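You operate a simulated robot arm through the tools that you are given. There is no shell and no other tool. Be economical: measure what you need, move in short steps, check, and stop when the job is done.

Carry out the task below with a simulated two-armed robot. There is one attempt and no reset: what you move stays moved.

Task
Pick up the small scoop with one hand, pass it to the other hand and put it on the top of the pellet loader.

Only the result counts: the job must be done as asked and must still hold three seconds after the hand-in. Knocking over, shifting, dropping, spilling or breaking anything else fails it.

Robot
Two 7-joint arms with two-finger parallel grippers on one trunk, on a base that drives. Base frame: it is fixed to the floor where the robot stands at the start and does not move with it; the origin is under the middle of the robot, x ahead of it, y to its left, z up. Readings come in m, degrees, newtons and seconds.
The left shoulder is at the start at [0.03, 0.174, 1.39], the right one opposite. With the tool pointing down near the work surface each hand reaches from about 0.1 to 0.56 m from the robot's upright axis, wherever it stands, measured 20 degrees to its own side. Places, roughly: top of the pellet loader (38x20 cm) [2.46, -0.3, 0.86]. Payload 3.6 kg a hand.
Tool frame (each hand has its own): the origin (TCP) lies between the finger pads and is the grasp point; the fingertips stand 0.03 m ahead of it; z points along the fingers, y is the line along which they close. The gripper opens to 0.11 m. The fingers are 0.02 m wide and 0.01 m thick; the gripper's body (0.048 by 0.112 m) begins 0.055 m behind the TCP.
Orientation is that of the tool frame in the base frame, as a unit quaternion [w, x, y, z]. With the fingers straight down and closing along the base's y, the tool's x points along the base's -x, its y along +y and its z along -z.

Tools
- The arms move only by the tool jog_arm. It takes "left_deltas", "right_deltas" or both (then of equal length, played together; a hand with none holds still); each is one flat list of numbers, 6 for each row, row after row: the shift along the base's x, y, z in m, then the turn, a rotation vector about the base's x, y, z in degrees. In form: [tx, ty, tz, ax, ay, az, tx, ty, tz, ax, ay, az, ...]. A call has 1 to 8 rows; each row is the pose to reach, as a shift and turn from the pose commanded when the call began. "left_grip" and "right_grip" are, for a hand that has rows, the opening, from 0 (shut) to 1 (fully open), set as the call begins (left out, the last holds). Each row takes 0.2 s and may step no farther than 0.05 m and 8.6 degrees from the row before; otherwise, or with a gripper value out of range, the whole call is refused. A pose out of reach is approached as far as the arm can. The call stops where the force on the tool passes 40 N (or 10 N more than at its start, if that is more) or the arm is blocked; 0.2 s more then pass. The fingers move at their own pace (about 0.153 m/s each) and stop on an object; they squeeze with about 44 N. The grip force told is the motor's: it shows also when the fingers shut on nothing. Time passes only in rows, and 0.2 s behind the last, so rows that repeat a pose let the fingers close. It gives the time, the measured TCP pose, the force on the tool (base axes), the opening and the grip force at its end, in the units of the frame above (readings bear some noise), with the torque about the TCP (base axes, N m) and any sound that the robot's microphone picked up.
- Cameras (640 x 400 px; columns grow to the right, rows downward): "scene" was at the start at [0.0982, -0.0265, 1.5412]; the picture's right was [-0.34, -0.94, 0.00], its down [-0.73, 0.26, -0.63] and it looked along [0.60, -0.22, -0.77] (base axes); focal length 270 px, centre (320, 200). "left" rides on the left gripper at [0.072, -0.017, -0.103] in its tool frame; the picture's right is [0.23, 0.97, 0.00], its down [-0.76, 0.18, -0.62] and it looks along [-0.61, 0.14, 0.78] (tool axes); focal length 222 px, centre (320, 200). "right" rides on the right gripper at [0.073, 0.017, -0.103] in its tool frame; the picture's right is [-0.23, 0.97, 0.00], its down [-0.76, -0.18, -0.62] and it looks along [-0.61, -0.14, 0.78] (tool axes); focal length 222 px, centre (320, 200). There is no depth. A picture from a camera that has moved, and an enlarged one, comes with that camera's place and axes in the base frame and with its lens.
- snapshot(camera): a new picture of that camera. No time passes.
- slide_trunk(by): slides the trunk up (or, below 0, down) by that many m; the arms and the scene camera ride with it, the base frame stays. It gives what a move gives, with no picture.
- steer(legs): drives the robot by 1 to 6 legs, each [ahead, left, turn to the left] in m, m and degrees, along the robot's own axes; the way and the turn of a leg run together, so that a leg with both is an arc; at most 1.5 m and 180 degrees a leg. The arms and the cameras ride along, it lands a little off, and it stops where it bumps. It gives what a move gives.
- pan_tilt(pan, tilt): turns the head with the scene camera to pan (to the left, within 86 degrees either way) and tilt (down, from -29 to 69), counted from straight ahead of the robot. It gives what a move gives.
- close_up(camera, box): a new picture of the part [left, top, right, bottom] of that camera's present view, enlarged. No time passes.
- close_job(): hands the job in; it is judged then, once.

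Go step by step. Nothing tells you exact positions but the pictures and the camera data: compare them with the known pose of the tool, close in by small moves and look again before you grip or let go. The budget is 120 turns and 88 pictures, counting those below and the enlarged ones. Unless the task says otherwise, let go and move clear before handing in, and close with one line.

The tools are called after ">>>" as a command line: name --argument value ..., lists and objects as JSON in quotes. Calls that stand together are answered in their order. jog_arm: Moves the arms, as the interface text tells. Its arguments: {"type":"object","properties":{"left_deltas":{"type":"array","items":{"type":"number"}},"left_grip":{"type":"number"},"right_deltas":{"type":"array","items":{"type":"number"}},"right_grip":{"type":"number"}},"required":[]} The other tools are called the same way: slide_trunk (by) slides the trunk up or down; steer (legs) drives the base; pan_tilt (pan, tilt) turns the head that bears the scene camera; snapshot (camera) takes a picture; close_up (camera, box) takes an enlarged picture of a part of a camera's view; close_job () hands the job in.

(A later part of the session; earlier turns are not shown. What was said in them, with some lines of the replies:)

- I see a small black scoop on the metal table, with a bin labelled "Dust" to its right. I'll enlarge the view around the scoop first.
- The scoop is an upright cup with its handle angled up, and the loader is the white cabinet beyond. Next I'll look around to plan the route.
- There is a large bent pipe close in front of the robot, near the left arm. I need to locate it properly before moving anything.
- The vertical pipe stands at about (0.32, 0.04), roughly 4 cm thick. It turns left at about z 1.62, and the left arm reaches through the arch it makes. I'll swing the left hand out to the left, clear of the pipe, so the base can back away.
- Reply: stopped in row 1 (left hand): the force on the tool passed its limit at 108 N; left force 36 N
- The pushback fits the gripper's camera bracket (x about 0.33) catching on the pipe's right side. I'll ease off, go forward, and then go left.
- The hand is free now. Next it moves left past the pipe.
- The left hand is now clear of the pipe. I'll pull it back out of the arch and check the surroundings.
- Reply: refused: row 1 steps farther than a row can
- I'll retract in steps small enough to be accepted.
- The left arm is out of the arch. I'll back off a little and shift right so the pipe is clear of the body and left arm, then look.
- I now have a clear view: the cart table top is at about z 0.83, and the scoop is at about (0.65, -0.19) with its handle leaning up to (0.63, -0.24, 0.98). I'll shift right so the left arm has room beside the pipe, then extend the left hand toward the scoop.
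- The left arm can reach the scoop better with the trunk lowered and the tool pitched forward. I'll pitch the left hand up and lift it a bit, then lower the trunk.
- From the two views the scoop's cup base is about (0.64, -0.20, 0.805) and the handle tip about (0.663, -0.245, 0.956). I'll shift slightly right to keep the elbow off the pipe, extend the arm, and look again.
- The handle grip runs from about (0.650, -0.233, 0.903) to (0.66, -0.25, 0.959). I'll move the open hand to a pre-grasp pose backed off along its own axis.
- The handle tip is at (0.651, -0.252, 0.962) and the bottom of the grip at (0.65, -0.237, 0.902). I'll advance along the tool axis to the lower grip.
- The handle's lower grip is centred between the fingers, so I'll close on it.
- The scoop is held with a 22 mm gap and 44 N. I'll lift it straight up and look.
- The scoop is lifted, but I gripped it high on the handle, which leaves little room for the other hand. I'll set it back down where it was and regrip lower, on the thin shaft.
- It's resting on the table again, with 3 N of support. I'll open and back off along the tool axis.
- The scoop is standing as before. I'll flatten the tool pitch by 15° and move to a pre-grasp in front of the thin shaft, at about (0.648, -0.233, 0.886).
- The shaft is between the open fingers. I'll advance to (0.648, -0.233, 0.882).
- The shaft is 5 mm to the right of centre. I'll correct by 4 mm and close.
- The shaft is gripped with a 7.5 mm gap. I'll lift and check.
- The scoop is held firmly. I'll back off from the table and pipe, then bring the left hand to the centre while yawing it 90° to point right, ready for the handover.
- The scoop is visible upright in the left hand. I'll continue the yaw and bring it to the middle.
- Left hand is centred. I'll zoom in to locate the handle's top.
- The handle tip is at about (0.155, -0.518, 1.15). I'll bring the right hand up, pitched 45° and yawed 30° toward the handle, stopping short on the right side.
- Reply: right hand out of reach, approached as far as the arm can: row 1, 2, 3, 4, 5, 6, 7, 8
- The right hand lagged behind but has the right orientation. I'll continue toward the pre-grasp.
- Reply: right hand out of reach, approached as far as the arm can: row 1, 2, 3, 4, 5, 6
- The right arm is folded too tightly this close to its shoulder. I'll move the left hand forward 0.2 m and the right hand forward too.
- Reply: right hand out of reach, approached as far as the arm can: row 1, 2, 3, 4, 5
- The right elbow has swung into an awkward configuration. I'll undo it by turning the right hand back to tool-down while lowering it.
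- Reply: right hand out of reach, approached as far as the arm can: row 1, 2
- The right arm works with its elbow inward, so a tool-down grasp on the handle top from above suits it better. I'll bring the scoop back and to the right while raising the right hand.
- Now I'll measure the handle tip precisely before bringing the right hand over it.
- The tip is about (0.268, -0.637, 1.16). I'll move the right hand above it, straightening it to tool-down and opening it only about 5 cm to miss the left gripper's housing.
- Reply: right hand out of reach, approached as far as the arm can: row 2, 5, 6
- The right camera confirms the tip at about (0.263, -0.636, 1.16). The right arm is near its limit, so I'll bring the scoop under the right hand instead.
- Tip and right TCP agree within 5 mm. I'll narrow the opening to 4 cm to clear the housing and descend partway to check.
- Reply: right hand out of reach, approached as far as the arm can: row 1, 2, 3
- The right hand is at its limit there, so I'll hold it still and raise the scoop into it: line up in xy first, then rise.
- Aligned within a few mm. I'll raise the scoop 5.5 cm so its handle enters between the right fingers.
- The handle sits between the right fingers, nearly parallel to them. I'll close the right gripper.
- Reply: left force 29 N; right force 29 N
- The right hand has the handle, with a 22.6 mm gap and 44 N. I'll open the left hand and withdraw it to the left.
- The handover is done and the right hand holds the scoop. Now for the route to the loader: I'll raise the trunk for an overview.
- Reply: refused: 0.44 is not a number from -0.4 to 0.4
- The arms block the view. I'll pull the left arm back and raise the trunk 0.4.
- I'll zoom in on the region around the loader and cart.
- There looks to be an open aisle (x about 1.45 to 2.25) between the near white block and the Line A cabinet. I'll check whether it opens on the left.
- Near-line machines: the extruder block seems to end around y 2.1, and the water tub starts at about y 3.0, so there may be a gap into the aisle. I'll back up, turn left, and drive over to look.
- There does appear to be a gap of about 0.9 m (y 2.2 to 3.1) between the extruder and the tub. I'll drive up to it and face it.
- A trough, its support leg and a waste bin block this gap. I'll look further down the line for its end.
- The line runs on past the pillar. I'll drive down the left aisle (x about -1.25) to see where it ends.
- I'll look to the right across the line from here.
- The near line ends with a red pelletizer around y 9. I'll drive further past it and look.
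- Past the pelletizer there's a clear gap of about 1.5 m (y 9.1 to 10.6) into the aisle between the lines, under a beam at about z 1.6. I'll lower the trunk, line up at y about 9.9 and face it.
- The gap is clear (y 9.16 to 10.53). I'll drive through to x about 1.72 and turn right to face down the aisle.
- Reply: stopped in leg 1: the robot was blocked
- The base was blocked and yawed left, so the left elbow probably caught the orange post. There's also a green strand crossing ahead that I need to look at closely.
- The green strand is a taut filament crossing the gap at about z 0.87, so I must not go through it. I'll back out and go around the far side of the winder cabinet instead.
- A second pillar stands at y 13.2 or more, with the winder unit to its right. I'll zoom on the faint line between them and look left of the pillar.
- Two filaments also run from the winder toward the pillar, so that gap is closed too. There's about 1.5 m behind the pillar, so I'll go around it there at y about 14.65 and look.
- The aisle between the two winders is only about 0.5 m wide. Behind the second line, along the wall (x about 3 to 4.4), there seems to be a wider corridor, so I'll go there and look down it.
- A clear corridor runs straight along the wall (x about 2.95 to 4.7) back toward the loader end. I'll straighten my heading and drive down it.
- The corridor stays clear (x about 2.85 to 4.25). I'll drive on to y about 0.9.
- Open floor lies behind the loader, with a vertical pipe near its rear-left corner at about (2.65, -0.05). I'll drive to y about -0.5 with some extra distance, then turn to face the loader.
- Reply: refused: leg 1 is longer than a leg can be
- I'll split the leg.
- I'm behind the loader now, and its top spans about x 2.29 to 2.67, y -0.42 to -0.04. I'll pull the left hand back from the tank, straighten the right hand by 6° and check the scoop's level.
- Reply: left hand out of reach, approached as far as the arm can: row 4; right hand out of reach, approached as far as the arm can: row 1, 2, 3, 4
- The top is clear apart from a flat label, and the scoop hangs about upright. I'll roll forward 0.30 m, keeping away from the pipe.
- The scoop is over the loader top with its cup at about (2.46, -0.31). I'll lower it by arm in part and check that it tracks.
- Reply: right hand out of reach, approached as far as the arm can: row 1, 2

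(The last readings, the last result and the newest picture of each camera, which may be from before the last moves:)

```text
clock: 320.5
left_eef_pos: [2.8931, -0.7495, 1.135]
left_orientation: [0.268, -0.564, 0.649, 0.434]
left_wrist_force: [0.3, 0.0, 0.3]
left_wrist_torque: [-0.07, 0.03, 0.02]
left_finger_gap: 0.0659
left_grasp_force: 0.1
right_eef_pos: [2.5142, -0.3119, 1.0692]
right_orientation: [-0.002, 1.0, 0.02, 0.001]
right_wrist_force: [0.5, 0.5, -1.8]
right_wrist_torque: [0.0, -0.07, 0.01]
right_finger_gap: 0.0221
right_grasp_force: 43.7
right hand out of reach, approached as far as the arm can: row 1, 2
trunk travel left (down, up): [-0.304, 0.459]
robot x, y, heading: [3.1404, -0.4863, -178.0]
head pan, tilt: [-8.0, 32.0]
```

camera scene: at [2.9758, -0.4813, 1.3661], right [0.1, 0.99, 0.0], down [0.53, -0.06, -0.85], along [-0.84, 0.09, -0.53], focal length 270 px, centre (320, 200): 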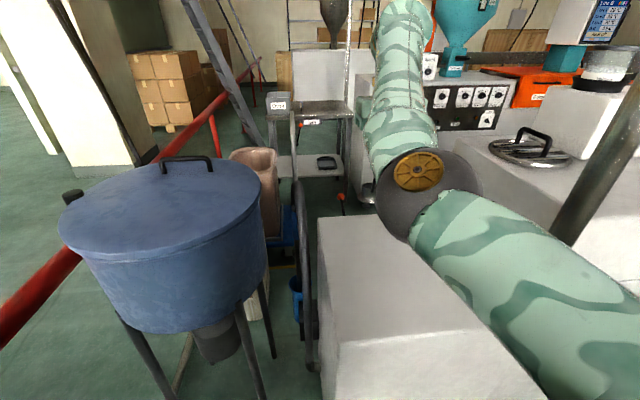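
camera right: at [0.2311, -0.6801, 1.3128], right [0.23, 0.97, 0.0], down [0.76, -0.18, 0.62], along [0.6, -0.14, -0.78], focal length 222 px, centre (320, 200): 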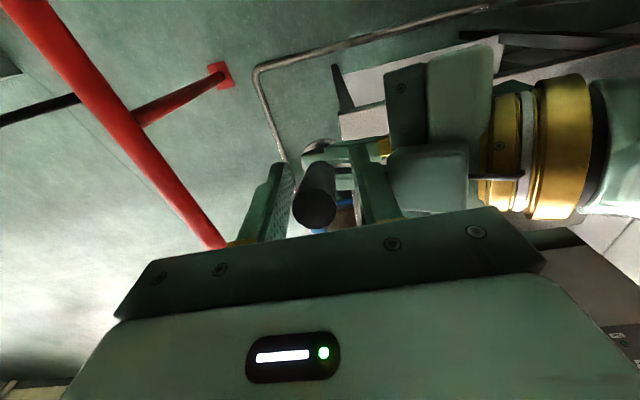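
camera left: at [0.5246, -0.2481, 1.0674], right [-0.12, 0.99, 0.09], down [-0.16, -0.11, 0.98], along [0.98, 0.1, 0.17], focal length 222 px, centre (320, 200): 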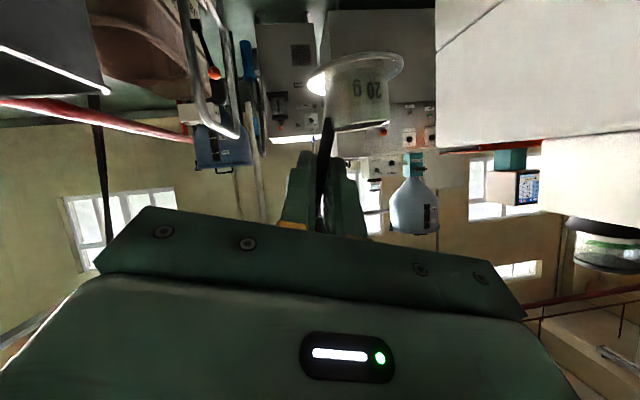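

Tracking is good at z 1.069. I'll use the right camera to check the scoop's tilt and spot.

>>> snapshot --camera "right"

```text
4 pictures are left
camera right: at [2.5886, -0.3274, 1.1734], right [-0.19, -0.98, 0.0], down [-0.77, 0.15, 0.62], along [-0.61, 0.12, -0.78], focal length 222 px, centre (320, 200)
```

right: 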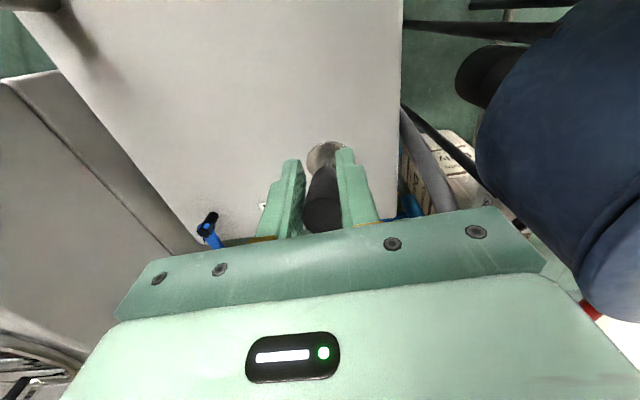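

The cup is over (2.47, -0.31), well inside the top's edges. I'll lower further, then feel for contact in small steps.

>>> jog_arm --right_deltas '[0, 0, -0.025, 0, 0, 0, 0, 0, -0.05, 0, 0, 0, 0, 0, -0.065, 0, 0, 0, 0, 0, -0.072, 0, 0, 0]'

```text
clock: 321.5
left_eef_pos: [2.8914, -0.7479, 1.1341]
left_orientation: [0.268, -0.564, 0.649, 0.434]
left_wrist_force: [-0.1, 0.2, -0.5]
left_wrist_torque: [0.0, 0.01, 0.01]
left_finger_gap: 0.0662
left_grasp_force: 0.0
right_eef_pos: [2.5151, -0.3104, 0.9985]
right_orientation: [-0.001, 1.0, 0.02, 0.001]
right_wrist_force: [-0.3, -0.4, -1.4]
right_wrist_torque: [0.01, -0.06, 0.01]
right_finger_gap: 0.022
right_grasp_force: 44.3
trunk travel left (down, up): [-0.304, 0.459]
robot x, y, heading: [3.1369, -0.4888, -177.8]
head pan, tilt: [-8.0, 32.0]
```

>>> jog_arm --right_deltas '[0, 0, -0.004, 0, 0, 0, 0, 0, -0.008, 0, 0, 0]'

```text
clock: 322.1
left_eef_pos: [2.8934, -0.7487, 1.1356]
left_orientation: [0.268, -0.564, 0.649, 0.434]
left_wrist_force: [0.8, 0.5, -0.5]
left_wrist_torque: [0.02, -0.01, 0.0]
left_finger_gap: 0.0661
left_grasp_force: 0.0
right_eef_pos: [2.5164, -0.3124, 0.99]
right_orientation: [-0.001, 1.0, 0.019, 0.0]
right_wrist_force: [1.0, -0.2, 0.7]
right_wrist_torque: [0.04, 0.14, -0.03]
right_finger_gap: 0.0221
right_grasp_force: 44.2
trunk travel left (down, up): [-0.304, 0.459]
robot x, y, heading: [3.1429, -0.4858, -177.8]
head pan, tilt: [-8.0, 32.0]
```

First contact is felt, on the flange's far edge. I'll press a touch further.

>>> jog_arm --right_deltas '[0, 0, -0.003, 0, 0, 0, 0, 0, -0.004, 0, 0, 0]'

>>> close_up --camera "right" --box '[240, 110, 400, 240]'

```text
clock: 322.7
left_eef_pos: [2.8949, -0.7494, 1.1361]
left_orientation: [0.268, -0.564, 0.65, 0.434]
left_wrist_force: [0.2, -0.4, 0.5]
left_wrist_torque: [-0.01, 0.03, 0.01]
left_finger_gap: 0.0661
left_grasp_force: 0.2
right_eef_pos: [2.5154, -0.3126, 0.9902]
right_orientation: [-0.002, 1.0, 0.019, -0.003]
right_wrist_force: [1.5, -0.4, 18.2]
right_wrist_torque: [0.1, 1.42, -0.02]
right_finger_gap: 0.0219
right_grasp_force: 44.0
trunk travel left (down, up): [-0.304, 0.459]
robot x, y, heading: [3.1417, -0.4875, -178.2]
head pan, tilt: [-8.0, 32.0]
```

```text
3.08 times, centred on (320, 175) of right
camera zoom: at [2.591, -0.327, 1.0929], right [-0.19, -0.98, 0.0], down [-0.77, 0.15, 0.63], along [-0.61, 0.12, -0.78], focal length 684 px, centre (320, 277)
```

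zoom: 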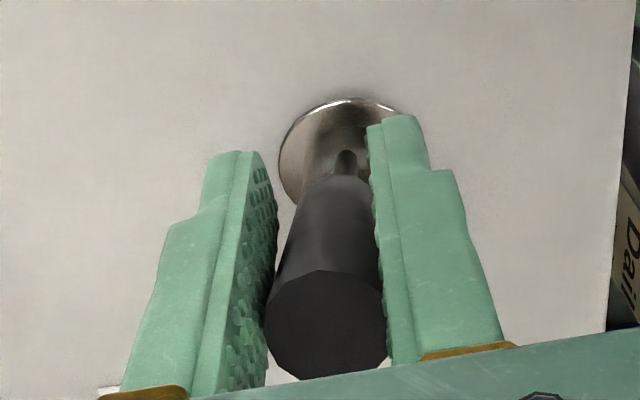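

The far edge bears the load, so the scoop is tilted about 4°. I'll lift slightly, rotate 4° to level it, and settle again.

>>> jog_arm --right_deltas '[0, 0, 0.004, 0, 0, 0, 0.004, 0, 0.004, 0, 4, 0, 0.004, 0, 0.0, 0, 4, 0]'

```text
clock: 323.5
left_eef_pos: [2.8933, -0.7488, 1.1349]
left_orientation: [0.268, -0.564, 0.649, 0.433]
left_wrist_force: [-0.4, 0.5, 0.2]
left_wrist_torque: [0.0, -0.02, 0.0]
left_finger_gap: 0.0662
left_grasp_force: 0.0
right_eef_pos: [2.518, -0.311, 0.9844]
right_orientation: [-0.002, 0.999, 0.02, -0.033]
right_wrist_force: [0.7, -0.1, -2.0]
right_wrist_torque: [0.02, -0.11, -0.01]
right_finger_gap: 0.0221
right_grasp_force: 43.9
trunk travel left (down, up): [-0.304, 0.459]
robot x, y, heading: [3.1431, -0.4876, -178.1]
head pan, tilt: [-8.0, 32.0]
```

Free again at z 0.984, so I'll lower in small steps.

>>> jog_arm --right_deltas '[0, 0, -0.002, 0, 0, 0, 0, 0, -0.003, 0, 0, 0]'

```text
clock: 324.1
left_eef_pos: [2.8935, -0.7493, 1.1362]
left_orientation: [0.268, -0.564, 0.65, 0.434]
left_wrist_force: [-0.1, 0.4, 0.1]
left_wrist_torque: [-0.02, -0.01, -0.02]
left_finger_gap: 0.066
left_grasp_force: 0.1
right_eef_pos: [2.5179, -0.3112, 0.9836]
right_orientation: [-0.002, 0.999, 0.019, -0.035]
right_wrist_force: [-0.7, 0.6, 3.7]
right_wrist_torque: [0.17, 0.28, -0.02]
right_finger_gap: 0.0222
right_grasp_force: 44.1
trunk travel left (down, up): [-0.304, 0.459]
robot x, y, heading: [3.1415, -0.4871, -178.1]
head pan, tilt: [-8.0, 32.0]
```

The base is now nearly flat on the top, with a light 4 N contact. I'll release and hold a moment, then raise the hand straight up.

>>> jog_arm --right_deltas '[0, 0, 0, 0, 0, 0, 0, 0, 0, 0, 0, 0, 0, 0, 0, 0, 0, 0]' --right_grip 0.6

>>> close_up --camera "right" --box '[220, 90, 420, 240]'

```text
clock: 324.9
left_eef_pos: [2.894, -0.7479, 1.1355]
left_orientation: [0.268, -0.565, 0.648, 0.434]
left_wrist_force: [0.1, 0.0, 0.3]
left_wrist_torque: [0.02, 0.0, 0.02]
left_finger_gap: 0.0659
left_grasp_force: 0.0
right_eef_pos: [2.5177, -0.3122, 0.9834]
right_orientation: [-0.001, 0.999, 0.02, -0.034]
right_wrist_force: [0.0, -0.8, -0.3]
right_wrist_torque: [0.01, 0.04, 0.01]
right_finger_gap: 0.0659
right_grasp_force: 0.0
trunk travel left (down, up): [-0.304, 0.459]
robot x, y, heading: [3.1427, -0.4866, -178.1]
head pan, tilt: [-8.0, 32.0]
```

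```text
2.67 times, centred on (320, 165) of right
camera zoom: at [2.6, -0.3272, 1.0812], right [-0.19, -0.98, 0.01], down [-0.72, 0.15, 0.67], along [-0.66, 0.12, -0.74], focal length 592 px, centre (320, 293)
```

zoom: 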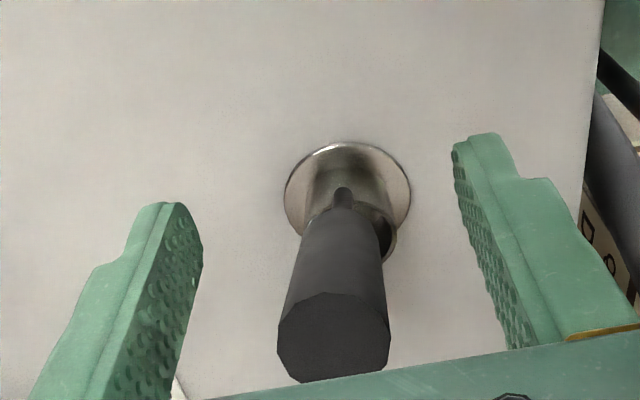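

The scoop stands on its own on the loader top, centred between the open fingers. I'll raise the hand straight up, clear of it.

>>> jog_arm --right_deltas '[0, 0, 0.03, 0, 0, 0, 0, 0, 0.06, 0, 0, 0, 0, 0, 0.1, 0, 0, 0, 0, 0, 0.13, 0, 0, 0]'

>>> snapshot --camera "right"

```text
clock: 325.9
left_eef_pos: [2.8922, -0.749, 1.135]
left_orientation: [0.268, -0.565, 0.649, 0.434]
left_wrist_force: [-0.4, -0.2, 0.0]
left_wrist_torque: [0.03, -0.01, 0.01]
left_finger_gap: 0.066
left_grasp_force: 0.1
right_eef_pos: [2.5186, -0.2851, 1.0843]
right_orientation: [-0.002, 0.999, 0.021, -0.033]
right_wrist_force: [-0.3, -0.6, 0.3]
right_wrist_torque: [0.01, -0.02, 0.02]
right_finger_gap: 0.0659
right_grasp_force: 0.1
right hand out of reach, approached as far as the arm can: row 3, 4
trunk travel left (down, up): [-0.304, 0.459]
robot x, y, heading: [3.1391, -0.4853, -178.0]
head pan, tilt: [-8.0, 32.0]
```

```text
1 pictures are left
camera right: at [2.5997, -0.2997, 1.1834], right [-0.19, -0.98, 0.01], down [-0.73, 0.15, 0.67], along [-0.66, 0.12, -0.74], focal length 222 px, centre (320, 200)
```

right: 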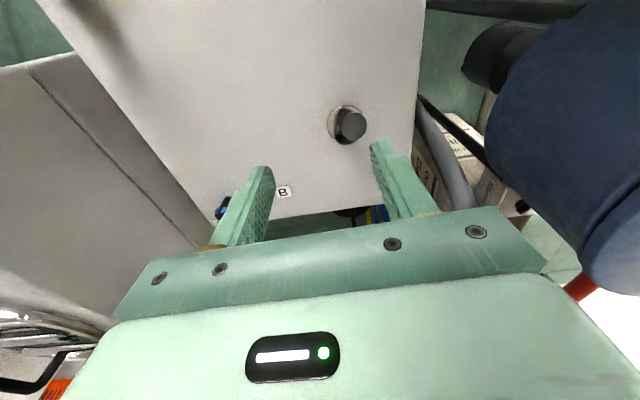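

The scoop stands upright on the loader top and the right hand is clear above it, so I'm handing in.

>>> close_job

```text
The job is handed in.
```

The scoop was picked up with the left hand, passed to the right hand and set upright on top of the pellet loader. On the way, the left gripper pushed against the fixed pipe once (108 N), and one drive leg was blocked, probably by an orange post; I saw nothing move either time.
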